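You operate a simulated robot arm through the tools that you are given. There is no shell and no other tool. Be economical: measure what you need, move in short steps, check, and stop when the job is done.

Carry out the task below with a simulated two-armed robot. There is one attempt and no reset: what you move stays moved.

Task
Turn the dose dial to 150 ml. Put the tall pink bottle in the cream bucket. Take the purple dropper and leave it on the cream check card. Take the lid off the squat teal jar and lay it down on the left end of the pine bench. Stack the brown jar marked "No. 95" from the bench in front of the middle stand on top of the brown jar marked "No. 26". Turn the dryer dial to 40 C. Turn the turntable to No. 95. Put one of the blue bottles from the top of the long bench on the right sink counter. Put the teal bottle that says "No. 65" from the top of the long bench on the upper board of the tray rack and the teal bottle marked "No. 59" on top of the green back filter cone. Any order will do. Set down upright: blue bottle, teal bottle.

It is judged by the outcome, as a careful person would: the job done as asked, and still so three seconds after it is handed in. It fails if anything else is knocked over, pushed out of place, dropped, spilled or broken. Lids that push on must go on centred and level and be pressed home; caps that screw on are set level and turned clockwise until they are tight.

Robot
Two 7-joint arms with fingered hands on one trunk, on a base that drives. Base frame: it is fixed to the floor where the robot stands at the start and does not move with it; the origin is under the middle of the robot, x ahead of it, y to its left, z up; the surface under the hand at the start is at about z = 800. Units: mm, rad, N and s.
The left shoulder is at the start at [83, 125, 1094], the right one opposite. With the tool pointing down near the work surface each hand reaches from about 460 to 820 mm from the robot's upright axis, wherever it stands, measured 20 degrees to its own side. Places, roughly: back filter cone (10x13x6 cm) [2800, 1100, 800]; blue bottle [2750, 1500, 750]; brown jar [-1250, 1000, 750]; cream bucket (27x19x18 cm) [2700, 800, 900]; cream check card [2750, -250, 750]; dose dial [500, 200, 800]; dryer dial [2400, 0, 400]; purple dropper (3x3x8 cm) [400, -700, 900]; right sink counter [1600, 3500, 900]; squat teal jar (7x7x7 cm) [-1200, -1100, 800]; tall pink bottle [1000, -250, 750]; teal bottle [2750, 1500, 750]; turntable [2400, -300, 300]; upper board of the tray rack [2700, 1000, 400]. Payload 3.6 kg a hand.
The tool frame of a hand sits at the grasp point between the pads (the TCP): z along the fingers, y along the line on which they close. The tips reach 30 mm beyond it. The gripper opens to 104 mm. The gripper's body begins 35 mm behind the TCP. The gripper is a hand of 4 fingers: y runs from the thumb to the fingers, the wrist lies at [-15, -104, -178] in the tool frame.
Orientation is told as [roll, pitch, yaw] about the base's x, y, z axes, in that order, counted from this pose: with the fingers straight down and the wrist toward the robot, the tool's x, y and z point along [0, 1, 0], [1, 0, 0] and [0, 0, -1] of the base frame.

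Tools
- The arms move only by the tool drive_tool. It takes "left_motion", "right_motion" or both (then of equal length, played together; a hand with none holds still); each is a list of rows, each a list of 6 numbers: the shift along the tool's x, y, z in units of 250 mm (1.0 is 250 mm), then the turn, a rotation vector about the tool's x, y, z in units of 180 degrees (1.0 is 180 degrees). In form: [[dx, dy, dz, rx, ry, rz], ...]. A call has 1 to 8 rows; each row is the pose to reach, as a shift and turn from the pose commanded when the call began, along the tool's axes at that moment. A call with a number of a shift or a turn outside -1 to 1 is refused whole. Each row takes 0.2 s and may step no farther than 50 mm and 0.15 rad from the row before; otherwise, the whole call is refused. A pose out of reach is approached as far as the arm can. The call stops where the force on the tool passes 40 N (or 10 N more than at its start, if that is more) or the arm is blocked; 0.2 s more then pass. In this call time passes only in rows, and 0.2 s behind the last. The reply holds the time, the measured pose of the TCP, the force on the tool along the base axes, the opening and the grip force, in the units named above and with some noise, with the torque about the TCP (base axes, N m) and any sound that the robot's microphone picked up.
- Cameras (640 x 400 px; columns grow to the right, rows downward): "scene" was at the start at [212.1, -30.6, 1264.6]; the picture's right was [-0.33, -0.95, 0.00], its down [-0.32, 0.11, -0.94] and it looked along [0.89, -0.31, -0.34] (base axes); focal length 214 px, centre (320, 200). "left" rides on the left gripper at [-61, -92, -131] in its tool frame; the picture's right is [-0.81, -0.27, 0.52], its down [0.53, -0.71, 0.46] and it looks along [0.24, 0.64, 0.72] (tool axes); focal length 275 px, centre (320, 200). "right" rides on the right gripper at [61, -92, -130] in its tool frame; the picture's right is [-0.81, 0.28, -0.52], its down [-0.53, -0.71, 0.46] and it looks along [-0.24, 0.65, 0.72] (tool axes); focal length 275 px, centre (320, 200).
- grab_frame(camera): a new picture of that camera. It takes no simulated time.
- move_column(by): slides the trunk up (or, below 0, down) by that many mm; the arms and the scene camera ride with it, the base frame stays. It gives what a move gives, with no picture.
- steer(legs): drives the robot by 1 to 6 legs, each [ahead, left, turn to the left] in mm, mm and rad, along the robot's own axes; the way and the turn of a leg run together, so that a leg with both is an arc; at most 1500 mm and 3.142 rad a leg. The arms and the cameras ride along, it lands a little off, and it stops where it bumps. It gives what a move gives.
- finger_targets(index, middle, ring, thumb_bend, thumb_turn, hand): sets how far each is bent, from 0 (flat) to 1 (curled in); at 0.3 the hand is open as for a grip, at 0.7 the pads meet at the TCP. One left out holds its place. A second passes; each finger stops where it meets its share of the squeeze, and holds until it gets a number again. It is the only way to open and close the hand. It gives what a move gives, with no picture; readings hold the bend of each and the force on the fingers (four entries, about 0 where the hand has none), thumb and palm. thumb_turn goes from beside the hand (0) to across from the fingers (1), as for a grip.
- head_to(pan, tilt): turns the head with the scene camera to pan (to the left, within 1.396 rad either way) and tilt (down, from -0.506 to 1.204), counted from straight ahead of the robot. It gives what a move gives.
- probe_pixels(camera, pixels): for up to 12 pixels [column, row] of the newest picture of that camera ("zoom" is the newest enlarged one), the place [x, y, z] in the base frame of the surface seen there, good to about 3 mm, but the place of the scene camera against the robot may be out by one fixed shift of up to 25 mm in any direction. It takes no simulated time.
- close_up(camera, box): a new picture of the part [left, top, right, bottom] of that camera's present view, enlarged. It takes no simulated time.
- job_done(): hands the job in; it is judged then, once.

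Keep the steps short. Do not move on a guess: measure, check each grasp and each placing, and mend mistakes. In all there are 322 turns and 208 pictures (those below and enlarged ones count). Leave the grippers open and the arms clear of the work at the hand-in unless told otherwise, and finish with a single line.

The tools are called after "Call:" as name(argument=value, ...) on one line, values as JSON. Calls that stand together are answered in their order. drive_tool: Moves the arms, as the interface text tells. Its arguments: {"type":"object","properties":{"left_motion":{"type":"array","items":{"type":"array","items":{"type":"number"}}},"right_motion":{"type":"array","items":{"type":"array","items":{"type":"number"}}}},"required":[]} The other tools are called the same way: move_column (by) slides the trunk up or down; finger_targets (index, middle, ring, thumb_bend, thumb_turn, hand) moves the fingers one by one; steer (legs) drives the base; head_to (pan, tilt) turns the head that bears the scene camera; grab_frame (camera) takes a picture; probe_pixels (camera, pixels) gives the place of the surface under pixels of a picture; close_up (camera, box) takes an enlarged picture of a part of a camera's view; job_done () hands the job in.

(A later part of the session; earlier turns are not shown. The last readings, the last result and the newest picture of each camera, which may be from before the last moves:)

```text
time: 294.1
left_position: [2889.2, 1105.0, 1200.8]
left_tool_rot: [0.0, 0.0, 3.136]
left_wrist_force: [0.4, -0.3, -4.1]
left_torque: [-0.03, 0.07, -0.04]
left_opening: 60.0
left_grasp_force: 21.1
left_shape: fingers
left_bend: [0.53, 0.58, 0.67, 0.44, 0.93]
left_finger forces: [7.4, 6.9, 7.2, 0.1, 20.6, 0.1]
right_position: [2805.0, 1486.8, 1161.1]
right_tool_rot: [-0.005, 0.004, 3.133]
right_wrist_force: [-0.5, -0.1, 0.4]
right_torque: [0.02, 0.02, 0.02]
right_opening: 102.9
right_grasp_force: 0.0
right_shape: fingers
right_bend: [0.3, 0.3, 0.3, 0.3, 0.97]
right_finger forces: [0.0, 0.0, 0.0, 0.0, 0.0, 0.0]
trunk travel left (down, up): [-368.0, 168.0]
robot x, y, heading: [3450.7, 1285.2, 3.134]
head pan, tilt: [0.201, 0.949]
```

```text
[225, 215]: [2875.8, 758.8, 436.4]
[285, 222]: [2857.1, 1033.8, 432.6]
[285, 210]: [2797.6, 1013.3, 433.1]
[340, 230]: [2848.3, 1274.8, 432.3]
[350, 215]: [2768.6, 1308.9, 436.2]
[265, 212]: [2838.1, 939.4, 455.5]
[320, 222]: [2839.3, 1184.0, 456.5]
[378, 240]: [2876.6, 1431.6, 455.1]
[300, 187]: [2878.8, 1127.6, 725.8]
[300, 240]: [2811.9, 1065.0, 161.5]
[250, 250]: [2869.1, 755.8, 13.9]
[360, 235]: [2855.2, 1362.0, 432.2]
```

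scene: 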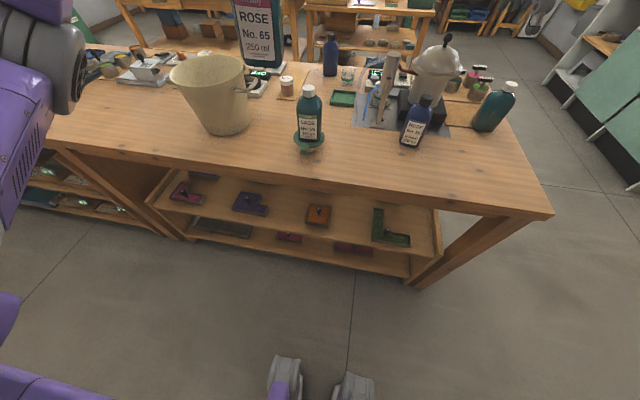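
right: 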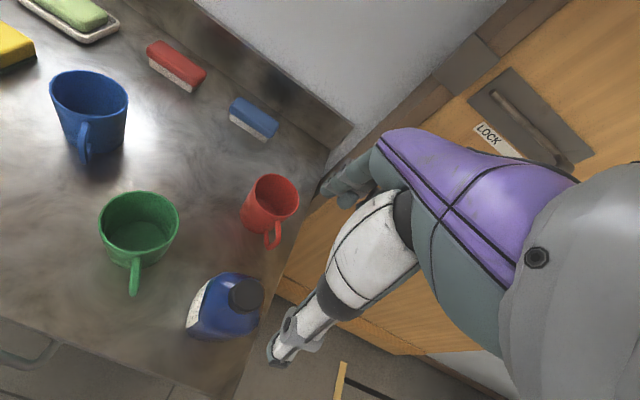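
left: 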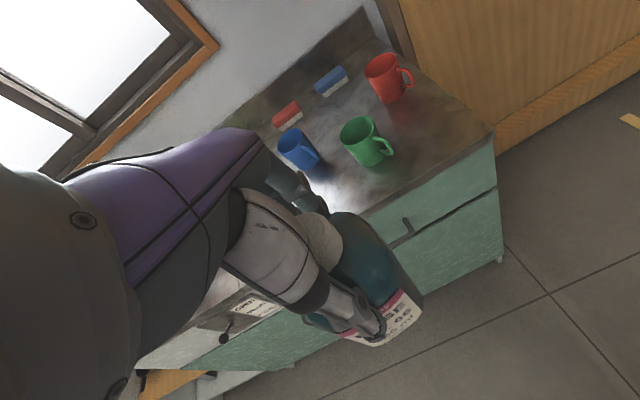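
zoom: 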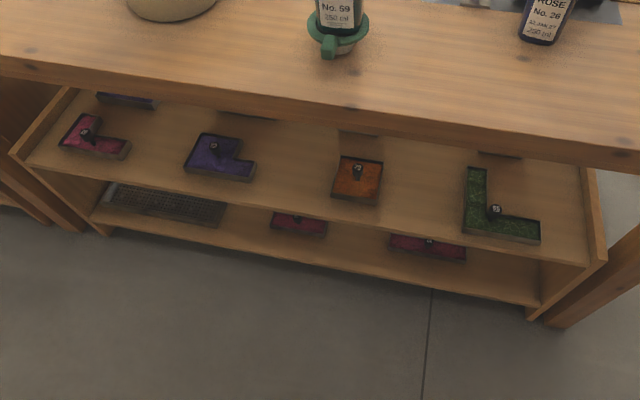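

The upper board is at z≈420, its bench apron bottom about 710. A vertical hand would meet the bench edge, so I'll set No. 65 down on the bench and regrip it with the hand pitched 18°. First I'll position the base.

Call:
steer(legs=[[80, -150, 0]])

Call:
drive_tool(left_motion=[[0, 0, 0.18, 0, 0, 0], [0, 0, 0.36, 0, 0, 0], [0, 0, 0.54, 0, 0, 0], [0, 0, 0.72, 0, 0, 0]])

Call:
grab_frame(camera="left")

```text
time: 296.0
left_position: [2810.8, 1254.9, 1200.7]
left_tool_rot: [0.002, 0.0, 3.138]
left_wrist_force: [0.7, -0.9, -4.2]
left_torque: [0.0, 0.07, 0.03]
left_opening: 59.8
left_grasp_force: 21.1
left_shape: fingers
left_bend: [0.54, 0.58, 0.67, 0.44, 0.93]
left_finger forces: [7.5, 6.8, 7.2, 0.0, 20.5, 0.0]
right_position: [2725.7, 1637.8, 1160.4]
right_tool_rot: [-0.006, 0.003, 3.138]
right_wrist_force: [-0.1, -0.1, -0.4]
right_torque: [-0.04, -0.01, -0.03]
right_opening: 102.9
right_grasp_force: 0.0
right_shape: fingers
right_bend: [0.3, 0.3, 0.3, 0.3, 0.97]
right_finger forces: [0.1, 0.0, 0.1, 0.0, 0.1, 0.0]
trunk travel left (down, up): [-368.0, 168.0]
robot x, y, heading: [3370.3, 1437.9, 3.137]
head pan, tilt: [0.201, 0.949]
```

```text
time: 297.0
left_position: [2808.9, 1254.8, 1021.9]
left_tool_rot: [-0.001, -0.003, 3.138]
left_wrist_force: [0.5, 0.2, -5.0]
left_torque: [0.04, 0.02, -0.02]
left_opening: 60.3
left_grasp_force: 20.8
left_shape: fingers
left_bend: [0.54, 0.58, 0.67, 0.44, 0.93]
left_finger forces: [7.3, 6.9, 7.3, 0.0, 20.5, 0.0]
right_position: [2725.7, 1637.1, 1160.0]
right_tool_rot: [-0.006, 0.004, 3.138]
right_wrist_force: [0.5, 0.2, -0.2]
right_torque: [0.0, -0.02, -0.01]
right_opening: 103.0
right_grasp_force: 0.1
right_shape: fingers
right_bend: [0.3, 0.3, 0.3, 0.3, 0.97]
right_finger forces: [0.0, 0.0, 0.0, 0.1, 0.0, 0.0]
trunk travel left (down, up): [-368.0, 168.0]
robot x, y, heading: [3372.8, 1438.1, 3.142]
head pan, tilt: [0.201, 0.949]
```

```text
96 pictures are left
```

left: 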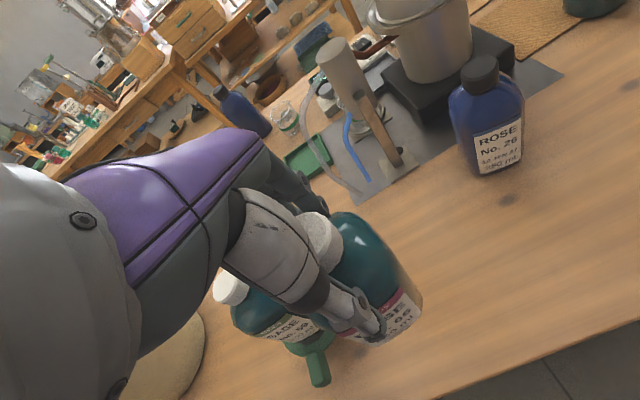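

Clear below. I'll lower to contact, release, and lift a little.

Call:
drive_tool(left_motion=[[0, 0, 0.15, 0, 0, 0], [0, 0, 0.3, 0, 0, 0], [0, 0, 0.41, 0, 0, 0], [0, 0, 0.425, 0, 0, 0], [0, 0, 0.434, 0, 0, 0]])

Call:
finger_targets(hand="left", index=0.45, middle=0.46, ring=0.5, thumb_bend=0.36)

Call:
finger_targets(hand="left", index=0.3, middle=0.3, ring=0.3, thumb_bend=0.3)

Call:
drive_tool(left_motion=[[0, -0.02, -0.15, 0, 0, 0], [0, -0.02, -0.3, 0, 0, 0], [0, -0.02, -0.45, 0, 0, 0]])

Call:
close_up(camera="left", box=[260, 180, 500, 360])

```text
time: 298.2
left_position: [2809.1, 1254.7, 914.5]
left_tool_rot: [0.001, -0.008, 3.141]
left_wrist_force: [0.4, -3.4, 10.2]
left_torque: [0.02, -0.27, -0.07]
left_opening: 59.9
left_grasp_force: 23.8
left_shape: fingers
left_bend: [0.54, 0.58, 0.71, 0.44, 0.93]
left_finger forces: [7.8, 7.4, 8.4, 0.1, 23.4, 0.0]
right_position: [2726.6, 1637.2, 1162.2]
right_tool_rot: [-0.006, 0.001, 3.137]
right_wrist_force: [-0.5, -0.5, 0.2]
right_torque: [0.01, -0.03, -0.01]
right_opening: 102.7
right_grasp_force: 0.1
right_shape: fingers
right_bend: [0.3, 0.3, 0.3, 0.3, 0.97]
right_finger forces: [0.0, 0.0, 0.0, 0.1, 0.0, 0.0]
trunk travel left (down, up): [-368.0, 168.0]
robot x, y, heading: [3369.9, 1436.0, 3.14]
head pan, tilt: [0.201, 0.949]
```

```text
time: 299.2
left_position: [2810.6, 1255.5, 911.8]
left_tool_rot: [0.001, 0.0, 3.139]
left_wrist_force: [-0.2, -0.2, -0.8]
left_torque: [0.02, 0.03, 0.01]
left_opening: 76.1
left_grasp_force: 0.1
left_shape: fingers
left_bend: [0.45, 0.46, 0.5, 0.36, 0.97]
left_finger forces: [0.1, 0.1, 0.1, 0.0, 0.0, 0.0]
right_position: [2726.1, 1637.2, 1161.5]
right_tool_rot: [-0.007, 0.002, 3.137]
right_wrist_force: [0.4, 0.2, 0.3]
right_torque: [-0.03, 0.01, 0.01]
right_opening: 103.0
right_grasp_force: 0.0
right_shape: fingers
right_bend: [0.3, 0.3, 0.3, 0.3, 0.97]
right_finger forces: [0.1, 0.1, 0.0, 0.1, 0.1, 0.0]
trunk travel left (down, up): [-368.0, 168.0]
robot x, y, heading: [3371.1, 1431.8, 3.14]
head pan, tilt: [0.201, 0.949]
```

```text
time: 300.2
left_position: [2810.9, 1253.8, 912.6]
left_tool_rot: [0.0, 0.0, 3.138]
left_wrist_force: [-0.2, -0.2, -0.6]
left_torque: [-0.01, -0.01, -0.02]
left_opening: 102.7
left_grasp_force: 0.0
left_shape: fingers
left_bend: [0.3, 0.3, 0.3, 0.3, 0.97]
left_finger forces: [0.1, 0.0, 0.0, 0.0, 0.0, 0.0]
right_position: [2724.7, 1637.2, 1161.4]
right_tool_rot: [-0.006, 0.002, 3.136]
right_wrist_force: [0.4, 0.3, 0.1]
right_torque: [0.01, -0.02, -0.02]
right_opening: 102.6
right_grasp_force: 0.0
right_shape: fingers
right_bend: [0.3, 0.3, 0.3, 0.3, 0.97]
right_finger forces: [0.0, 0.1, 0.0, 0.0, 0.0, 0.0]
trunk travel left (down, up): [-368.0, 168.0]
robot x, y, heading: [3367.7, 1433.4, 3.137]
head pan, tilt: [0.201, 0.949]
```

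```text
time: 301.0
left_position: [2816.3, 1256.1, 1025.6]
left_tool_rot: [-0.001, -0.002, 3.136]
left_wrist_force: [0.1, -0.5, -0.6]
left_torque: [-0.01, -0.02, -0.02]
left_opening: 102.5
left_grasp_force: 0.0
left_shape: fingers
left_bend: [0.3, 0.3, 0.3, 0.3, 0.97]
left_finger forces: [0.1, 0.0, 0.0, 0.1, 0.0, 0.1]
right_position: [2725.7, 1638.0, 1161.3]
right_tool_rot: [-0.006, 0.001, 3.136]
right_wrist_force: [-0.3, 0.4, 0.3]
right_torque: [0.01, -0.01, 0.01]
right_opening: 102.9
right_grasp_force: 0.0
right_shape: fingers
right_bend: [0.3, 0.3, 0.3, 0.3, 0.97]
right_finger forces: [0.0, 0.0, 0.1, 0.0, 0.0, 0.1]
trunk travel left (down, up): [-368.0, 168.0]
robot x, y, heading: [3371.3, 1438.9, 3.142]
head pan, tilt: [0.201, 0.949]
```

```text
2.22 times, centred on (380, 270) of left
```

zoom: 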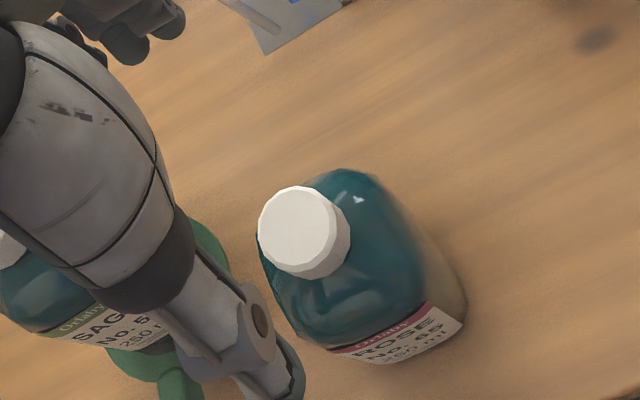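

The bottle stands on the bench. I'll pull the left hand up and back, and try a cup-style pose (closing sideways, fingers 60° forward), which suits the space under the bench.

Call:
drive_tool(left_motion=[[0, -0.1, -0.15, 0, 0, 0], [0, -0.2, -0.3, 0, 0, 0], [0, -0.3, -0.45, 0, 0, 0]])

Call:
drive_tool(left_motion=[[0, 0, 0, -0.0186, -0.0186, -0.0321], [0, 0, 0, -0.0371, -0.0371, -0.0643], [0, 0, 0, -0.0557, -0.0557, -0.0964], [0, 0, 0, -0.0742, -0.0742, -0.1285], [0, 0, 0, -0.0928, -0.0928, -0.1606], [0, 0, 0, -0.1113, -0.1113, -0.1928], [0, 0, 0, -0.1299, -0.1299, -0.2249]])

Call:
drive_tool(left_motion=[[0, 0, 0, -0.0186, -0.0186, -0.0321], [0, 0, 0, -0.0371, -0.0371, -0.0643], [0, 0, 0, -0.0557, -0.0557, -0.0964], [0, 0, 0, -0.0742, -0.0742, -0.1285], [0, 0, 0, -0.0928, -0.0928, -0.1606], [0, 0, 0, -0.1113, -0.1113, -0.1928], [0, 0, 0, -0.1299, -0.1299, -0.2249]])

Call:
grab_frame(camera="scene")

```text
time: 301.8
left_position: [2891.3, 1257.0, 1137.5]
left_tool_rot: [-0.001, 0.0, 3.136]
left_wrist_force: [-0.7, 0.7, 0.5]
left_torque: [0.01, -0.01, 0.0]
left_opening: 103.0
left_grasp_force: 0.1
left_shape: fingers
left_bend: [0.3, 0.3, 0.3, 0.3, 0.97]
left_finger forces: [0.1, 0.0, 0.0, 0.0, 0.1, 0.1]
right_position: [2725.5, 1637.3, 1161.9]
right_tool_rot: [-0.007, 0.002, 3.136]
right_wrist_force: [-0.1, -0.7, -0.3]
right_torque: [-0.01, 0.0, 0.02]
right_opening: 102.6
right_grasp_force: 0.0
right_shape: fingers
right_bend: [0.3, 0.3, 0.3, 0.3, 0.97]
right_finger forces: [0.0, 0.0, 0.0, 0.0, 0.0, 0.0]
trunk travel left (down, up): [-368.0, 168.0]
robot x, y, heading: [3372.7, 1437.3, 3.139]
head pan, tilt: [0.201, 0.949]
```

```text
time: 303.4
left_position: [2888.9, 1255.1, 1137.4]
left_tool_rot: [-0.528, -0.222, -2.358]
left_wrist_force: [0.3, 0.6, 0.5]
left_torque: [0.01, -0.02, -0.02]
left_opening: 103.0
left_grasp_force: 0.0
left_shape: fingers
left_bend: [0.3, 0.3, 0.3, 0.3, 0.97]
left_finger forces: [0.0, 0.0, 0.1, 0.0, 0.0, 0.0]
right_position: [2726.0, 1638.0, 1162.3]
right_tool_rot: [-0.007, 0.001, 3.136]
right_wrist_force: [-0.6, -0.1, 0.2]
right_torque: [0.03, -0.03, -0.04]
right_opening: 102.9
right_grasp_force: 0.0
right_shape: fingers
right_bend: [0.3, 0.3, 0.3, 0.3, 0.97]
right_finger forces: [0.0, 0.1, 0.1, 0.0, 0.0, 0.0]
trunk travel left (down, up): [-368.0, 168.0]
robot x, y, heading: [3371.4, 1435.4, 3.141]
head pan, tilt: [0.201, 0.949]
```

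```text
time: 305.0
left_position: [2835.7, 1197.1, 1161.5]
left_tool_rot: [-1.046, 0.0, -1.583]
left_wrist_force: [0.5, -0.5, -0.4]
left_torque: [-0.01, 0.01, 0.02]
left_opening: 102.8
left_grasp_force: 0.1
left_shape: fingers
left_bend: [0.3, 0.3, 0.3, 0.3, 0.97]
left_finger forces: [0.0, 0.0, 0.1, 0.0, 0.0, 0.0]
left hand out of reach, approached as far as the arm can: row 5, 6, 7
right_position: [2725.9, 1638.1, 1161.3]
right_tool_rot: [-0.009, 0.004, 3.135]
right_wrist_force: [0.3, -0.3, 0.1]
right_torque: [-0.01, 0.0, 0.01]
right_opening: 103.1
right_grasp_force: 0.0
right_shape: fingers
right_bend: [0.3, 0.3, 0.3, 0.3, 0.97]
right_finger forces: [0.1, 0.0, 0.0, 0.0, 0.0, 0.1]
trunk travel left (down, up): [-368.0, 168.0]
robot x, y, heading: [3369.6, 1437.0, 3.137]
head pan, tilt: [0.201, 0.949]
```

```text
94 pictures are left
```

scene: 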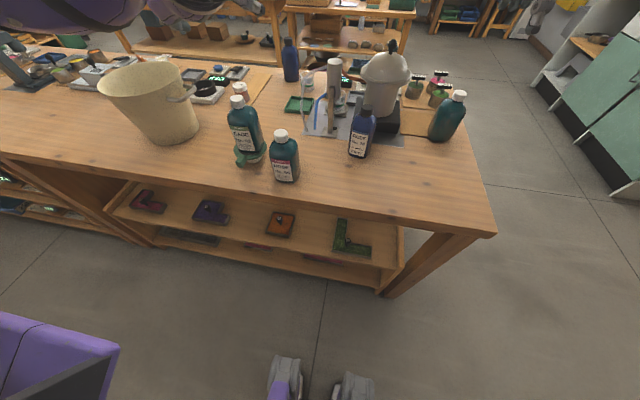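

The pose is reachable, a bit further forward. I'll pull the right hand back out of the way of the bench before lowering the column.

Call:
drive_tool(right_motion=[[0, -0.17, 0, 0, 0, 0], [0, -0.34, 0, 0, 0, 0], [0, -0.51, 0, 0, 0, 0], [0, -0.68, 0, 0, 0, 0], [0, -0.8, 0, 0, 0, 0]])

Call:
grab_frame(camera="left")

```text
time: 306.2
left_position: [2838.3, 1197.7, 1162.1]
left_tool_rot: [-1.045, 0.0, -1.583]
left_wrist_force: [0.6, 0.5, 0.2]
left_torque: [0.02, 0.0, 0.02]
left_opening: 102.8
left_grasp_force: 0.1
left_shape: fingers
left_bend: [0.3, 0.3, 0.3, 0.3, 0.97]
left_finger forces: [0.0, 0.0, 0.0, 0.1, 0.0, 0.0]
right_position: [2927.0, 1638.2, 1161.7]
right_tool_rot: [-0.006, 0.002, 3.137]
right_wrist_force: [-0.5, 0.4, 0.2]
right_torque: [0.0, -0.01, 0.01]
right_opening: 102.8
right_grasp_force: 0.0
right_shape: fingers
right_bend: [0.3, 0.3, 0.3, 0.3, 0.97]
right_finger forces: [0.1, 0.0, 0.0, 0.0, 0.0, 0.0]
trunk travel left (down, up): [-368.0, 168.0]
robot x, y, heading: [3370.5, 1435.7, 3.137]
head pan, tilt: [0.201, 0.949]
```

```text
93 pictures are left
```

left: 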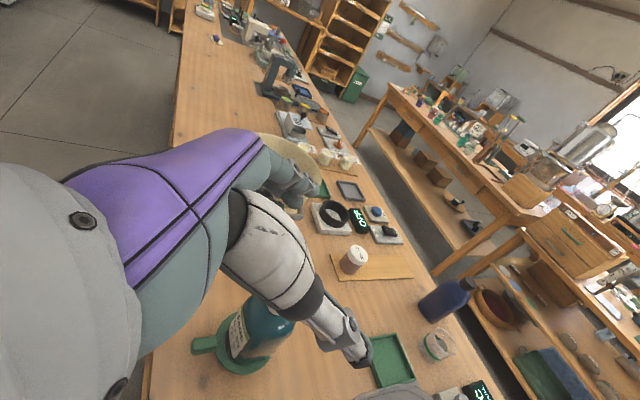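

I'll back the base 150, lower the column so the left hand is at bottle-body height, then look at No. 65 with the left camera.

Call:
steer(legs=[[-150, -45, 0]])

Call:
move_column(by=-288)

Call:
grab_frame(camera="left")

Call:
grab_frame(camera="scene")

```text
time: 307.6
left_position: [2989.0, 1241.7, 1162.2]
left_tool_rot: [-1.044, 0.0, -1.583]
left_wrist_force: [1.6, 0.0, -0.3]
left_torque: [-0.02, -0.01, 0.01]
left_opening: 102.7
left_grasp_force: 0.2
left_shape: fingers
left_bend: [0.3, 0.3, 0.3, 0.3, 0.97]
left_finger forces: [0.0, 0.0, 0.0, 0.1, 0.1, 0.0]
right_position: [3077.3, 1680.9, 1162.5]
right_tool_rot: [-0.007, 0.002, 3.138]
right_wrist_force: [-0.5, 0.1, -1.3]
right_torque: [0.0, 0.03, -0.01]
right_opening: 103.4
right_grasp_force: 0.0
right_shape: fingers
right_bend: [0.3, 0.3, 0.3, 0.3, 0.97]
right_finger forces: [0.0, 0.1, 0.0, 0.1, 0.0, 0.0]
trunk travel left (down, up): [-368.0, 168.0]
robot x, y, heading: [3522.0, 1477.9, 3.137]
head pan, tilt: [0.201, 0.949]
```

```text
time: 310.6
left_position: [2927.8, 1240.7, 754.4]
left_tool_rot: [-0.799, 0.004, -1.589]
left_wrist_force: [0.0, 0.5, 0.8]
left_torque: [-0.01, 0.01, 0.01]
left_opening: 102.8
left_grasp_force: 0.1
left_shape: fingers
left_bend: [0.3, 0.3, 0.3, 0.3, 0.97]
left_finger forces: [0.0, 0.0, 0.0, 0.0, 0.0, 0.0]
right_position: [3077.3, 1680.1, 874.6]
right_tool_rot: [-0.006, 0.003, 3.136]
right_wrist_force: [-0.9, 0.1, -0.5]
right_torque: [-0.02, 0.01, -0.02]
right_opening: 102.7
right_grasp_force: 0.1
right_shape: fingers
right_bend: [0.3, 0.3, 0.3, 0.3, 0.97]
right_finger forces: [0.1, 0.0, 0.1, 0.0, 0.0, 0.1]
trunk travel left (down, up): [-80.0, 456.0]
robot x, y, heading: [3524.8, 1482.5, 3.142]
head pan, tilt: [0.201, 0.949]
```

```text
92 pictures are left
```

left: 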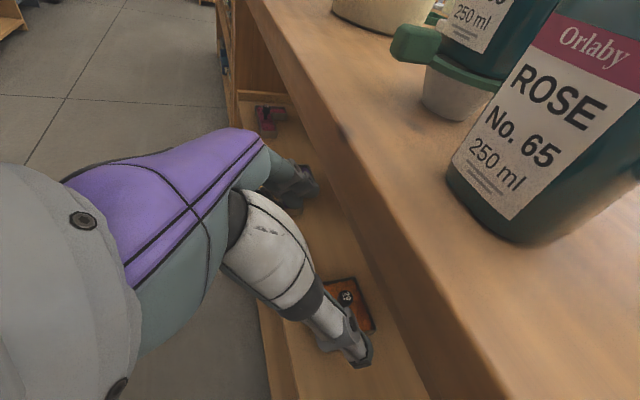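

```text
91 pictures are left
```

scene: 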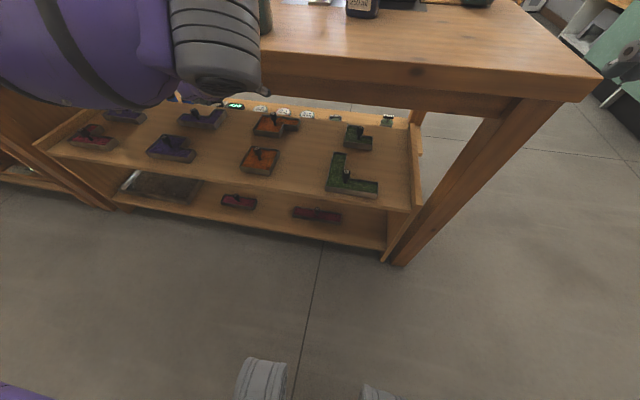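

The left hand sank further than commanded but is free, outside the bench edge. I'll measure No. 65 from this close view.

Call:
probe_pixels(camera="left", pixels=[[460, 170], [500, 190], [540, 235], [570, 220], [520, 110], [600, 100], [430, 105], [400, 40]])

Call:
move_column(by=120)

Call:
grab_frame(camera="left")

```text
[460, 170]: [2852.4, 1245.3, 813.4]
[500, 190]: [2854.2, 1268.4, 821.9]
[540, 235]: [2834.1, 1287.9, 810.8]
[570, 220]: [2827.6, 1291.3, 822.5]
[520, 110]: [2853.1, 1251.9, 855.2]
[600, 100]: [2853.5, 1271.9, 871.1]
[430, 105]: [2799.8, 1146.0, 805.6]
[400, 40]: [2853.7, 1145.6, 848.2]
```

```text
time: 312.1
left_position: [2928.0, 1240.7, 874.5]
left_tool_rot: [-0.799, 0.003, -1.588]
left_wrist_force: [0.0, -0.6, -0.1]
left_torque: [0.02, 0.03, -0.01]
left_opening: 102.7
left_grasp_force: 0.0
left_shape: fingers
left_bend: [0.3, 0.3, 0.3, 0.3, 0.97]
left_finger forces: [0.1, 0.1, 0.1, 0.1, 0.0, 0.0]
right_position: [3076.5, 1679.8, 993.5]
right_tool_rot: [-0.004, 0.004, 3.136]
right_wrist_force: [-0.8, -0.2, -0.2]
right_torque: [0.0, 0.02, -0.01]
right_opening: 102.9
right_grasp_force: 0.0
right_shape: fingers
right_bend: [0.3, 0.3, 0.3, 0.3, 0.97]
right_finger forces: [0.1, 0.0, 0.0, 0.0, 0.1, 0.0]
trunk travel left (down, up): [-200.0, 336.0]
robot x, y, heading: [3521.5, 1483.2, 3.137]
head pan, tilt: [0.201, 0.949]
```

```text
90 pictures are left
```

left: 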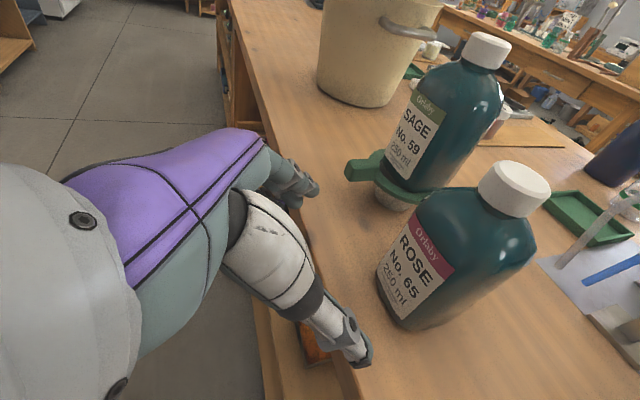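

No. 65's centre is about (2823,1261). I'll part-close the fingers for clearance to No. 59, raise the tilt to about 60°, and check.

Call:
finger_targets(hand="left", index=0.42, middle=0.42, ring=0.42)

Call:
drive_tool(left_motion=[[0, -0.02, 0, 0, -0.04, 0], [0, -0.028, 0, 0, -0.0787, 0]])

```text
time: 313.1
left_position: [2927.7, 1240.4, 874.1]
left_tool_rot: [-0.801, 0.004, -1.588]
left_wrist_force: [-0.8, -0.9, 0.2]
left_torque: [0.02, 0.03, -0.02]
left_opening: 88.0
left_grasp_force: 0.1
left_shape: fingers
left_bend: [0.42, 0.42, 0.42, 0.3, 0.97]
left_finger forces: [0.0, 0.1, 0.0, 0.0, 0.0, 0.1]
right_position: [3077.0, 1679.2, 994.6]
right_tool_rot: [-0.005, 0.001, 3.138]
right_wrist_force: [-0.2, -0.7, 0.1]
right_torque: [0.01, 0.02, 0.01]
right_opening: 103.1
right_grasp_force: 0.0
right_shape: fingers
right_bend: [0.3, 0.3, 0.3, 0.3, 0.97]
right_finger forces: [0.0, 0.0, 0.1, 0.1, 0.1, 0.0]
trunk travel left (down, up): [-200.0, 336.0]
robot x, y, heading: [3523.5, 1480.8, 3.133]
head pan, tilt: [0.201, 0.949]
```

```text
time: 313.6
left_position: [2928.2, 1247.8, 874.3]
left_tool_rot: [-1.049, 0.005, -1.586]
left_wrist_force: [0.3, -0.3, 0.0]
left_torque: [-0.02, 0.01, 0.01]
left_opening: 87.7
left_grasp_force: 0.1
left_shape: fingers
left_bend: [0.42, 0.42, 0.42, 0.3, 0.97]
left_finger forces: [0.1, 0.0, 0.0, 0.0, 0.0, 0.0]
right_position: [3076.4, 1680.8, 994.1]
right_tool_rot: [-0.007, 0.0, 3.136]
right_wrist_force: [0.5, -0.8, -1.6]
right_torque: [0.0, 0.01, 0.04]
right_opening: 103.0
right_grasp_force: 0.1
right_shape: fingers
right_bend: [0.3, 0.3, 0.3, 0.3, 0.97]
right_finger forces: [0.1, 0.0, 0.0, 0.0, 0.0, 0.0]
trunk travel left (down, up): [-200.0, 336.0]
robot x, y, heading: [3524.8, 1478.2, 3.142]
head pan, tilt: [0.201, 0.949]
```

Pose is right. I'll move forward 60 mm first and check the sides.

Call:
drive_tool(left_motion=[[-0.06, 0, 0.104, 0, 0, 0], [-0.12, 0, 0.208, 0, 0, 0]])

Call:
grab_frame(camera="left")

```text
time: 314.2
left_position: [2866.8, 1248.4, 874.6]
left_tool_rot: [-1.046, 0.003, -1.586]
left_wrist_force: [-0.1, 0.0, 0.8]
left_torque: [0.0, 0.01, -0.01]
left_opening: 88.2
left_grasp_force: 0.0
left_shape: fingers
left_bend: [0.42, 0.42, 0.42, 0.3, 0.97]
left_finger forces: [0.0, 0.0, 0.0, 0.1, 0.1, 0.1]
right_position: [3076.3, 1681.4, 994.5]
right_tool_rot: [-0.006, 0.004, 3.136]
right_wrist_force: [0.3, -0.3, -0.2]
right_torque: [0.01, -0.02, 0.03]
right_opening: 103.0
right_grasp_force: 0.2
right_shape: fingers
right_bend: [0.3, 0.3, 0.3, 0.3, 0.97]
right_finger forces: [0.0, 0.1, 0.0, 0.0, 0.1, 0.0]
trunk travel left (down, up): [-200.0, 336.0]
robot x, y, heading: [3523.8, 1480.2, 3.136]
head pan, tilt: [0.201, 0.949]
```

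```text
89 pictures are left
```

left: 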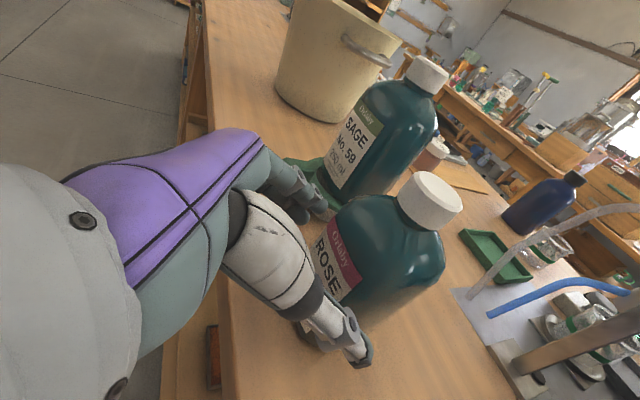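

I'll verify the bottle's right face against the thumb before going on.

Call:
probe_pixels(camera="left", pixels=[[440, 270], [420, 285], [390, 290], [430, 240], [350, 210], [335, 235], [352, 335], [345, 300], [310, 195], [330, 205]])

```text
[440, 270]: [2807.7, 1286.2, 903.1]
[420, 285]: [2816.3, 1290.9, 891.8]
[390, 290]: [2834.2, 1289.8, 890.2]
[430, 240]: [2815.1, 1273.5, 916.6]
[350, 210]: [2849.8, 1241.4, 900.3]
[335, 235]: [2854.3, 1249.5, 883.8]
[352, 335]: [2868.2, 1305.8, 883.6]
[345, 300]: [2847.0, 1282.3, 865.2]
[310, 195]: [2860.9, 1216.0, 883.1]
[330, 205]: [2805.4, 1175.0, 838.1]
```

Thumb at y≈1300 against the face at 1291, fingers at 1216 against 1231. It's clear, so I'll go in the last 42 mm and close.

Call:
drive_tool(left_motion=[[-0.042, 0, 0.073, 0, 0, 0], [-0.084, 0, 0.146, 0, 0, 0]])

Call:
finger_targets(hand="left", index=0.75, middle=0.75, ring=0.75, thumb_bend=0.75)

Call:
grab_frame(camera="left")

```text
time: 314.9
left_position: [2826.1, 1250.2, 875.1]
left_tool_rot: [-1.045, 0.003, -1.589]
left_wrist_force: [0.7, 1.6, -0.2]
left_torque: [-0.03, -0.04, -0.02]
left_opening: 89.1
left_grasp_force: 0.6
left_shape: fingers
left_bend: [0.42, 0.42, 0.42, 0.29, 0.98]
left_finger forces: [0.1, 0.0, 0.0, 0.0, 1.4, 0.0]
right_position: [3076.8, 1680.1, 995.0]
right_tool_rot: [-0.006, -0.001, 3.136]
right_wrist_force: [0.9, -0.3, 0.9]
right_torque: [0.02, 0.03, 0.0]
right_opening: 102.8
right_grasp_force: 0.0
right_shape: fingers
right_bend: [0.3, 0.3, 0.3, 0.3, 0.97]
right_finger forces: [0.0, 0.0, 0.1, 0.0, 0.1, 0.0]
trunk travel left (down, up): [-200.0, 336.0]
robot x, y, heading: [3520.8, 1480.2, 3.134]
head pan, tilt: [0.201, 0.949]
```

```text
time: 315.9
left_position: [2826.3, 1249.1, 875.4]
left_tool_rot: [-1.047, 0.003, -1.588]
left_wrist_force: [-0.3, -1.6, 0.1]
left_torque: [-0.25, 0.03, 0.02]
left_opening: 59.2
left_grasp_force: 28.8
left_shape: fingers
left_bend: [0.5, 0.54, 0.55, 0.59, 0.95]
left_finger forces: [13.0, 8.6, 8.3, 0.0, 28.2, 0.0]
right_position: [3077.6, 1679.8, 995.0]
right_tool_rot: [-0.007, 0.002, 3.137]
right_wrist_force: [0.8, -0.2, 0.2]
right_torque: [0.0, 0.0, 0.0]
right_opening: 102.9
right_grasp_force: 0.0
right_shape: fingers
right_bend: [0.3, 0.3, 0.3, 0.3, 0.97]
right_finger forces: [0.0, 0.1, 0.1, 0.0, 0.0, 0.0]
trunk travel left (down, up): [-200.0, 336.0]
robot x, y, heading: [3521.7, 1478.3, 3.139]
head pan, tilt: [0.201, 0.949]
```

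```text
88 pictures are left
```

left: 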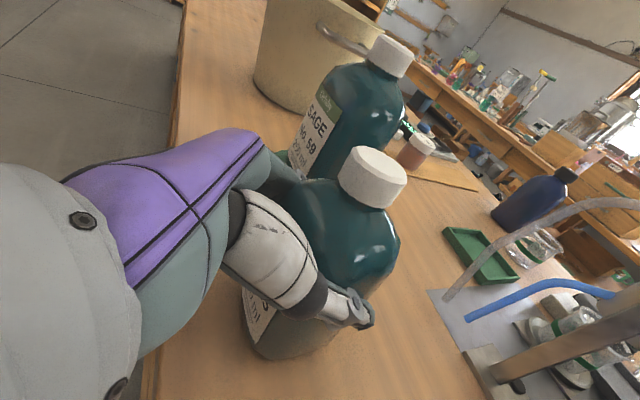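

Firm grip, 29 N. I'll lift with the column, back out 150 mm, and shift left to the free spot at y≈1060.

Call:
move_column(by=50)

Call:
steer(legs=[[-150, 0, 0], [0, 189, 0]])

Call:
head_to(pan=0.2, tilt=0.9)

Call:
grab_frame(camera="scene")

```text
time: 316.8
left_position: [2826.3, 1248.6, 923.4]
left_tool_rot: [-1.044, 0.003, -1.587]
left_wrist_force: [-0.7, -0.6, -4.4]
left_torque: [-0.03, -0.05, 0.0]
left_opening: 59.1
left_grasp_force: 27.4
left_shape: fingers
left_bend: [0.5, 0.54, 0.55, 0.6, 0.95]
left_finger forces: [12.7, 7.8, 7.4, 0.1, 27.0, 0.0]
right_position: [3075.9, 1680.9, 1044.0]
right_tool_rot: [-0.003, 0.002, 3.137]
right_wrist_force: [0.1, 0.7, 0.2]
right_torque: [0.01, 0.0, 0.02]
right_opening: 103.0
right_grasp_force: 0.0
right_shape: fingers
right_bend: [0.3, 0.3, 0.3, 0.3, 0.97]
right_finger forces: [0.0, 0.0, 0.0, 0.0, 0.0, 0.0]
trunk travel left (down, up): [-250.0, 286.0]
robot x, y, heading: [3524.3, 1482.5, 3.138]
head pan, tilt: [0.201, 0.949]
```

```text
time: 320.0
left_position: [2976.1, 1060.0, 924.7]
left_tool_rot: [-1.045, 0.004, -1.589]
left_wrist_force: [0.1, 0.3, -3.9]
left_torque: [-0.01, -0.02, 0.02]
left_opening: 58.8
left_grasp_force: 27.3
left_shape: fingers
left_bend: [0.5, 0.54, 0.55, 0.6, 0.95]
left_finger forces: [12.7, 7.7, 7.4, 0.1, 27.2, 0.0]
right_position: [3226.8, 1490.4, 1044.3]
right_tool_rot: [-0.008, 0.003, 3.135]
right_wrist_force: [0.2, 0.2, -0.9]
right_torque: [-0.02, 0.02, 0.0]
right_opening: 102.7
right_grasp_force: 0.1
right_shape: fingers
right_bend: [0.3, 0.3, 0.3, 0.3, 0.97]
right_finger forces: [0.1, 0.0, 0.1, 0.0, 0.0, 0.0]
trunk travel left (down, up): [-250.0, 286.0]
robot x, y, heading: [3673.2, 1290.7, 3.138]
head pan, tilt: [0.201, 0.949]
```

```text
time: 320.7
left_position: [2975.0, 1060.6, 924.4]
left_tool_rot: [-1.046, 0.002, -1.59]
left_wrist_force: [0.1, -0.8, -4.5]
left_torque: [0.0, -0.07, 0.03]
left_opening: 59.0
left_grasp_force: 27.1
left_shape: fingers
left_bend: [0.5, 0.54, 0.55, 0.6, 0.95]
left_finger forces: [12.6, 7.7, 7.4, 0.0, 27.1, 0.1]
right_position: [3227.1, 1491.2, 1043.7]
right_tool_rot: [-0.007, 0.004, 3.134]
right_wrist_force: [-0.5, 0.8, 0.4]
right_torque: [0.0, -0.01, -0.03]
right_opening: 103.1
right_grasp_force: 0.0
right_shape: fingers
right_bend: [0.3, 0.3, 0.3, 0.3, 0.97]
right_finger forces: [0.0, 0.0, 0.0, 0.0, 0.0, 0.0]
trunk travel left (down, up): [-250.0, 286.0]
robot x, y, heading: [3667.5, 1288.8, 3.138]
head pan, tilt: [0.201, 0.901]
```

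```text
87 pictures are left
```

scene: 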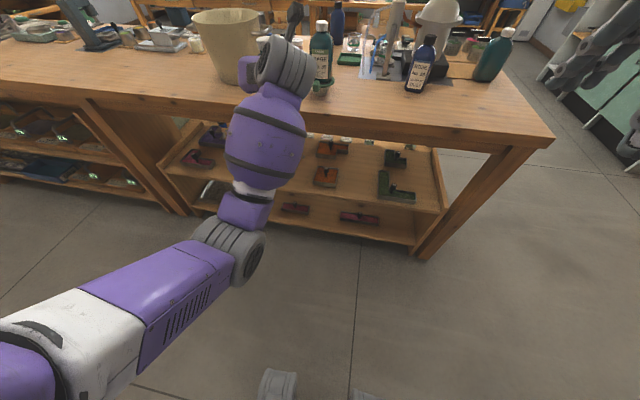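

I'll lower the column by 240 and check that the pose is kept.

Call:
move_column(by=-120)

Call:
move_column(by=-125)

Call:
grab_frame(camera="left")

Call:
grab_frame(camera="scene")

```text
time: 322.2
left_position: [2974.5, 1060.1, 804.5]
left_tool_rot: [-1.048, 0.002, -1.59]
left_wrist_force: [0.3, 0.7, -4.1]
left_torque: [0.0, -0.07, 0.0]
left_opening: 59.1
left_grasp_force: 27.0
left_shape: fingers
left_bend: [0.5, 0.54, 0.55, 0.6, 0.95]
left_finger forces: [12.6, 7.7, 7.2, 0.0, 26.9, 0.0]
right_position: [3227.6, 1492.1, 925.6]
right_tool_rot: [-0.006, 0.001, 3.135]
right_wrist_force: [-0.4, 0.6, -1.1]
right_torque: [-0.01, 0.0, -0.01]
right_opening: 102.6
right_grasp_force: 0.3
right_shape: fingers
right_bend: [0.3, 0.3, 0.3, 0.3, 0.97]
right_finger forces: [0.1, 0.1, 0.1, 0.1, 0.1, 0.1]
trunk travel left (down, up): [-130.0, 406.0]
robot x, y, heading: [3670.6, 1293.4, 3.137]
head pan, tilt: [0.201, 0.901]
```

```text
time: 323.7
left_position: [2975.0, 1060.6, 679.2]
left_tool_rot: [-1.047, 0.004, -1.59]
left_wrist_force: [0.7, 0.3, -4.5]
left_torque: [0.03, -0.04, 0.0]
left_opening: 59.3
left_grasp_force: 27.1
left_shape: fingers
left_bend: [0.5, 0.54, 0.55, 0.6, 0.95]
left_finger forces: [12.6, 7.6, 7.3, 0.1, 26.8, 0.0]
right_position: [3227.3, 1491.8, 799.9]
right_tool_rot: [-0.007, 0.001, 3.134]
right_wrist_force: [-0.6, -0.7, -0.9]
right_torque: [0.02, -0.01, 0.01]
right_opening: 102.9
right_grasp_force: 0.0
right_shape: fingers
right_bend: [0.3, 0.3, 0.3, 0.3, 0.97]
right_finger forces: [0.1, 0.0, 0.1, 0.0, 0.0, 0.0]
trunk travel left (down, up): [-5.0, 531.0]
robot x, y, heading: [3669.0, 1291.6, 3.135]
head pan, tilt: [0.201, 0.901]
```

```text
86 pictures are left
```

left: 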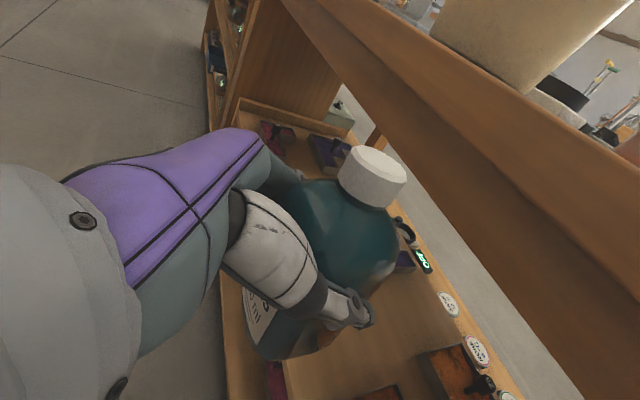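

```text
85 pictures are left
```

scene: 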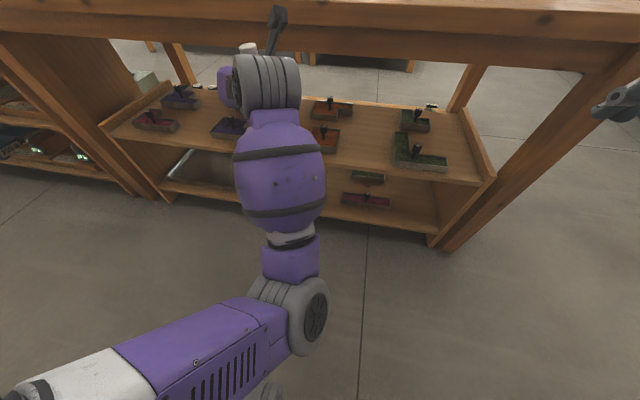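

I'll measure the board's front edge and the nearby trays in this lower view.

Call:
probe_pixels(camera="scene", pixels=[[345, 160], [340, 166], [335, 140], [310, 145], [228, 130], [212, 132], [246, 128], [210, 150], [200, 147], [375, 150], [350, 28], [240, 60]])

Call:
probe_pixels(camera="left", pixels=[[400, 330], [410, 300], [330, 390], [430, 250], [420, 230], [325, 150], [350, 370], [300, 385]])

```text
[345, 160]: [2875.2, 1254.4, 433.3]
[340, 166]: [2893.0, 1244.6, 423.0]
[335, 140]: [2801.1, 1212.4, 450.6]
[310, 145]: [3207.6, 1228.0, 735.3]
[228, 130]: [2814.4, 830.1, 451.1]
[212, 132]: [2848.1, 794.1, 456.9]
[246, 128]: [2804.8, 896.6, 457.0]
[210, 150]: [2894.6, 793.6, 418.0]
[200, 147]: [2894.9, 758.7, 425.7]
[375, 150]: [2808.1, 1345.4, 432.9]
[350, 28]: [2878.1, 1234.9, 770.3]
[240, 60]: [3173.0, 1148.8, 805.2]
```

```text
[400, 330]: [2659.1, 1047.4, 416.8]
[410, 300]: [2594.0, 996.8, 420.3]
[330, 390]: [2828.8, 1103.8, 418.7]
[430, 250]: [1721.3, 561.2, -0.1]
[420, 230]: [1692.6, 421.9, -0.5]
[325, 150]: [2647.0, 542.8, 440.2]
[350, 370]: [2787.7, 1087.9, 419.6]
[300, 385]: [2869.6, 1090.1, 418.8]
```

The board is at z≈419 with its front edge at about x=2880. I'll lower the arm, still outside the bench, to z≈505.

Call:
drive_tool(left_motion=[[0.15, 0, 0.0866, 0, 0, 0], [0.3, 0, 0.1732, 0, 0, 0], [0.45, 0, 0.26, 0, 0, 0], [0.6, 0, 0.3464, 0, 0, 0]])

Call:
grab_frame(camera="left")

```text
time: 324.7
left_position: [2974.5, 1063.0, 507.0]
left_tool_rot: [-1.047, 0.006, -1.59]
left_wrist_force: [-0.3, -0.2, -4.3]
left_torque: [-0.06, -0.02, 0.01]
left_opening: 58.8
left_grasp_force: 27.5
left_shape: fingers
left_bend: [0.5, 0.54, 0.55, 0.6, 0.94]
left_finger forces: [12.7, 7.6, 7.3, 0.1, 27.0, 0.1]
right_position: [3227.4, 1491.9, 799.5]
right_tool_rot: [-0.007, 0.002, 3.134]
right_wrist_force: [0.7, -0.3, -0.6]
right_torque: [0.03, 0.04, -0.02]
right_opening: 103.0
right_grasp_force: 0.1
right_shape: fingers
right_bend: [0.3, 0.3, 0.3, 0.3, 0.97]
right_finger forces: [0.1, 0.0, 0.0, 0.0, 0.0, 0.0]
trunk travel left (down, up): [-5.0, 531.0]
robot x, y, heading: [3667.3, 1291.7, 3.131]
head pan, tilt: [0.201, 0.901]
```

```text
84 pictures are left
```

left: 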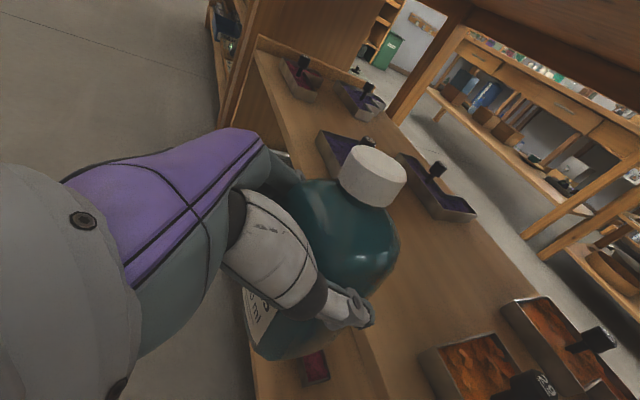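

Now the free gap between the purple and orange trays is visible. I'll measure it.

Call:
probe_pixels(camera="left", pixels=[[422, 352], [470, 335], [440, 398], [398, 330], [420, 300], [365, 340], [362, 380], [440, 250], [372, 165], [330, 178], [405, 215], [290, 130]])

```text
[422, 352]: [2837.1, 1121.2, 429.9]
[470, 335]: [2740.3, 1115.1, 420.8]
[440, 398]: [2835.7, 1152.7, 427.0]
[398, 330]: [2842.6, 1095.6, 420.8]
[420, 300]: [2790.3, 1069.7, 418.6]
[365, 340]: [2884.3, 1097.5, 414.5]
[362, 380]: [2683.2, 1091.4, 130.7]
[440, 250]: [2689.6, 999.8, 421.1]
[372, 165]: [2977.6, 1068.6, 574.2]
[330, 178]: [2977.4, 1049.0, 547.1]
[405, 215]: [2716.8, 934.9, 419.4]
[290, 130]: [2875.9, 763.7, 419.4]
```

I'll shift 22 mm in -y and move forward over the board at constant height.

Call:
drive_tool(left_motion=[[0, 0.088, 0, 0, 0, 0], [-0.09, 0.088, 0.154, 0, 0, 0], [-0.18, 0.088, 0.308, 0, 0, 0], [-0.267, 0.088, 0.462, 0, 0, 0]])

Call:
grab_frame(camera="left")

```text
time: 325.7
left_position: [2841.7, 1041.4, 505.0]
left_tool_rot: [-1.044, 0.003, -1.59]
left_wrist_force: [-0.2, -0.1, -4.5]
left_torque: [-0.05, -0.03, -0.02]
left_opening: 58.5
left_grasp_force: 27.3
left_shape: fingers
left_bend: [0.5, 0.54, 0.55, 0.6, 0.94]
left_finger forces: [12.8, 7.8, 7.5, 0.1, 27.1, 0.0]
right_position: [3226.0, 1491.6, 799.5]
right_tool_rot: [-0.008, 0.004, 3.135]
right_wrist_force: [0.0, 0.2, -0.1]
right_torque: [0.02, -0.04, 0.01]
right_opening: 103.0
right_grasp_force: 0.1
right_shape: fingers
right_bend: [0.3, 0.3, 0.3, 0.3, 0.97]
right_finger forces: [0.1, 0.0, 0.0, 0.0, 0.0, 0.1]
trunk travel left (down, up): [-5.0, 531.0]
robot x, y, heading: [3672.9, 1289.5, 3.134]
head pan, tilt: [0.201, 0.901]
```

```text
83 pictures are left
```

left: 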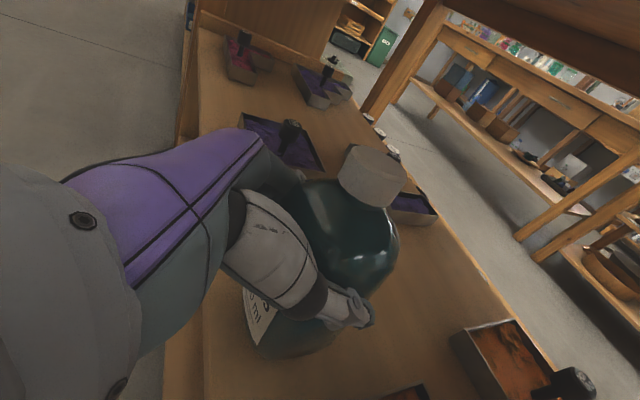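

Good. I'll lower the last 11 to 13 mm in small steps to contact.

Call:
drive_tool(left_motion=[[0.017, 0, 0.01, 0, 0, 0], [0.029, 0, 0.0168, 0, 0, 0], [0.036, 0, 0.0208, 0, 0, 0], [0.043, 0, 0.0248, 0, 0, 0]])

```text
time: 326.7
left_position: [2842.0, 1041.8, 494.7]
left_tool_rot: [-1.047, 0.004, -1.588]
left_wrist_force: [0.2, -0.3, -2.1]
left_torque: [-0.08, -0.04, 0.02]
left_opening: 59.0
left_grasp_force: 27.4
left_shape: fingers
left_bend: [0.5, 0.54, 0.55, 0.6, 0.94]
left_finger forces: [12.5, 7.6, 7.2, 0.1, 27.3, 0.0]
right_position: [3227.3, 1492.3, 799.3]
right_tool_rot: [-0.005, 0.005, 3.135]
right_wrist_force: [0.5, 0.1, 0.3]
right_torque: [0.01, -0.02, 0.02]
right_opening: 102.8
right_grasp_force: 0.1
right_shape: fingers
right_bend: [0.3, 0.3, 0.3, 0.3, 0.97]
right_finger forces: [0.1, 0.0, 0.0, 0.0, 0.0, 0.0]
trunk travel left (down, up): [-5.0, 531.0]
robot x, y, heading: [3672.2, 1291.1, 3.139]
head pan, tilt: [0.201, 0.901]
```

Contact begins (-4.5 to -2.1 N). I'll go 2 mm more, then release in stages.

Call:
drive_tool(left_motion=[[0.007, 0, 0.004, 0, 0, 0]])

Call:
finger_targets(hand="left", index=0.42, middle=0.44, ring=0.44, thumb_bend=0.48)

Call:
finger_targets(hand="left", index=0.33, middle=0.33, ring=0.33, thumb_bend=0.33)

Call:
grab_frame(camera="left")

```text
time: 327.1
left_position: [2842.4, 1041.6, 493.7]
left_tool_rot: [-1.047, 0.002, -1.589]
left_wrist_force: [0.2, 0.7, 3.6]
left_torque: [-0.09, 0.01, 0.04]
left_opening: 58.6
left_grasp_force: 27.1
left_shape: fingers
left_bend: [0.5, 0.54, 0.55, 0.6, 0.94]
left_finger forces: [12.3, 7.5, 7.2, 0.0, 27.5, 0.1]
right_position: [3226.8, 1491.3, 799.5]
right_tool_rot: [-0.006, 0.001, 3.133]
right_wrist_force: [-0.6, -0.7, -0.6]
right_torque: [-0.03, 0.02, 0.0]
right_opening: 102.9
right_grasp_force: 0.2
right_shape: fingers
right_bend: [0.3, 0.3, 0.3, 0.3, 0.97]
right_finger forces: [0.1, 0.0, 0.2, 0.0, 0.0, 0.0]
trunk travel left (down, up): [-5.0, 531.0]
robot x, y, heading: [3671.6, 1292.1, 3.14]
head pan, tilt: [0.201, 0.901]
```

```text
time: 328.1
left_position: [2841.1, 1042.2, 492.2]
left_tool_rot: [-1.047, 0.004, -1.59]
left_wrist_force: [0.1, 2.4, 2.5]
left_torque: [0.01, -0.01, 0.0]
left_opening: 70.3
left_grasp_force: 2.0
left_shape: fingers
left_bend: [0.41, 0.44, 0.44, 0.46, 0.97]
left_finger forces: [1.4, 0.0, 0.1, 0.0, 3.7, 0.1]
right_position: [3228.2, 1491.8, 798.9]
right_tool_rot: [-0.004, 0.002, 3.136]
right_wrist_force: [0.4, -0.1, 0.5]
right_torque: [0.0, 0.0, -0.02]
right_opening: 102.7
right_grasp_force: 0.1
right_shape: fingers
right_bend: [0.3, 0.3, 0.3, 0.3, 0.97]
right_finger forces: [0.0, 0.0, 0.1, 0.1, 0.0, 0.1]
trunk travel left (down, up): [-5.0, 531.0]
robot x, y, heading: [3669.6, 1290.9, 3.139]
head pan, tilt: [0.201, 0.901]
```

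```text
time: 329.1
left_position: [2841.4, 1042.6, 491.7]
left_tool_rot: [-1.047, 0.004, -1.59]
left_wrist_force: [0.7, -0.6, 0.5]
left_torque: [0.02, 0.0, 0.03]
left_opening: 95.4
left_grasp_force: 0.1
left_shape: fingers
left_bend: [0.33, 0.33, 0.33, 0.33, 0.97]
left_finger forces: [0.0, 0.0, 0.1, 0.1, 0.1, 0.0]
right_position: [3225.7, 1492.3, 800.6]
right_tool_rot: [-0.008, 0.002, 3.134]
right_wrist_force: [-0.5, 0.7, 0.7]
right_torque: [0.0, 0.0, -0.01]
right_opening: 102.9
right_grasp_force: 0.0
right_shape: fingers
right_bend: [0.3, 0.3, 0.3, 0.3, 0.97]
right_finger forces: [0.0, 0.0, 0.1, 0.0, 0.1, 0.1]
trunk travel left (down, up): [-5.0, 531.0]
robot x, y, heading: [3673.3, 1292.2, 3.137]
head pan, tilt: [0.201, 0.901]
```

```text
82 pictures are left
```

left: 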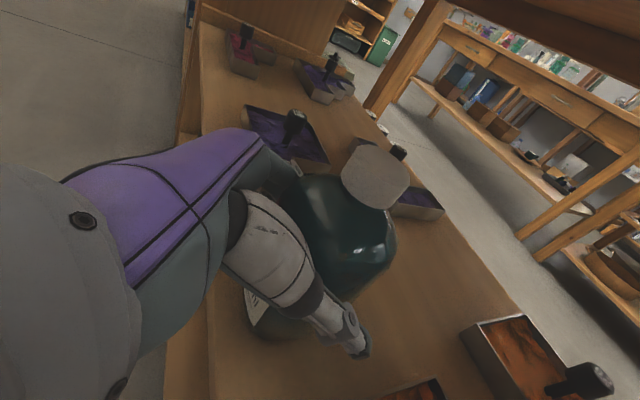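

Released; the bottle stands. I'll withdraw straight back along the approach path.

Call:
drive_tool(left_motion=[[0.08, 0, -0.1386, 0, 0, 0], [0.16, 0, -0.277, 0, 0, 0], [0.24, 0, -0.4157, 0, 0, 0], [0.32, 0, -0.554, 0, 0, 0]])

Call:
grab_frame(camera="left")

```text
time: 330.3
left_position: [2984.8, 1045.8, 514.9]
left_tool_rot: [-1.093, 0.006, -1.601]
left_wrist_force: [-0.4, 0.3, 0.2]
left_torque: [0.0, -0.02, -0.04]
left_opening: 95.5
left_grasp_force: 0.1
left_shape: fingers
left_bend: [0.33, 0.33, 0.33, 0.33, 0.98]
left_finger forces: [0.1, 0.1, 0.1, 0.1, 0.0, 0.0]
right_position: [3226.9, 1492.6, 799.7]
right_tool_rot: [-0.008, 0.002, 3.135]
right_wrist_force: [-0.7, -0.7, -0.1]
right_torque: [-0.02, -0.02, 0.03]
right_opening: 102.8
right_grasp_force: 0.2
right_shape: fingers
right_bend: [0.3, 0.3, 0.3, 0.3, 0.97]
right_finger forces: [0.1, 0.0, 0.0, 0.0, 0.0, 0.1]
trunk travel left (down, up): [-5.0, 531.0]
robot x, y, heading: [3671.1, 1292.1, 3.135]
head pan, tilt: [0.201, 0.901]
stopped in row 4 (left hand): the arm was blocked; the commanded pose is now the measured one
```

```text
81 pictures are left
```

left: 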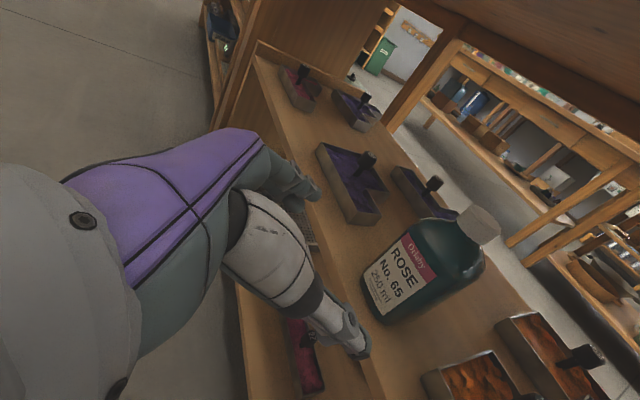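

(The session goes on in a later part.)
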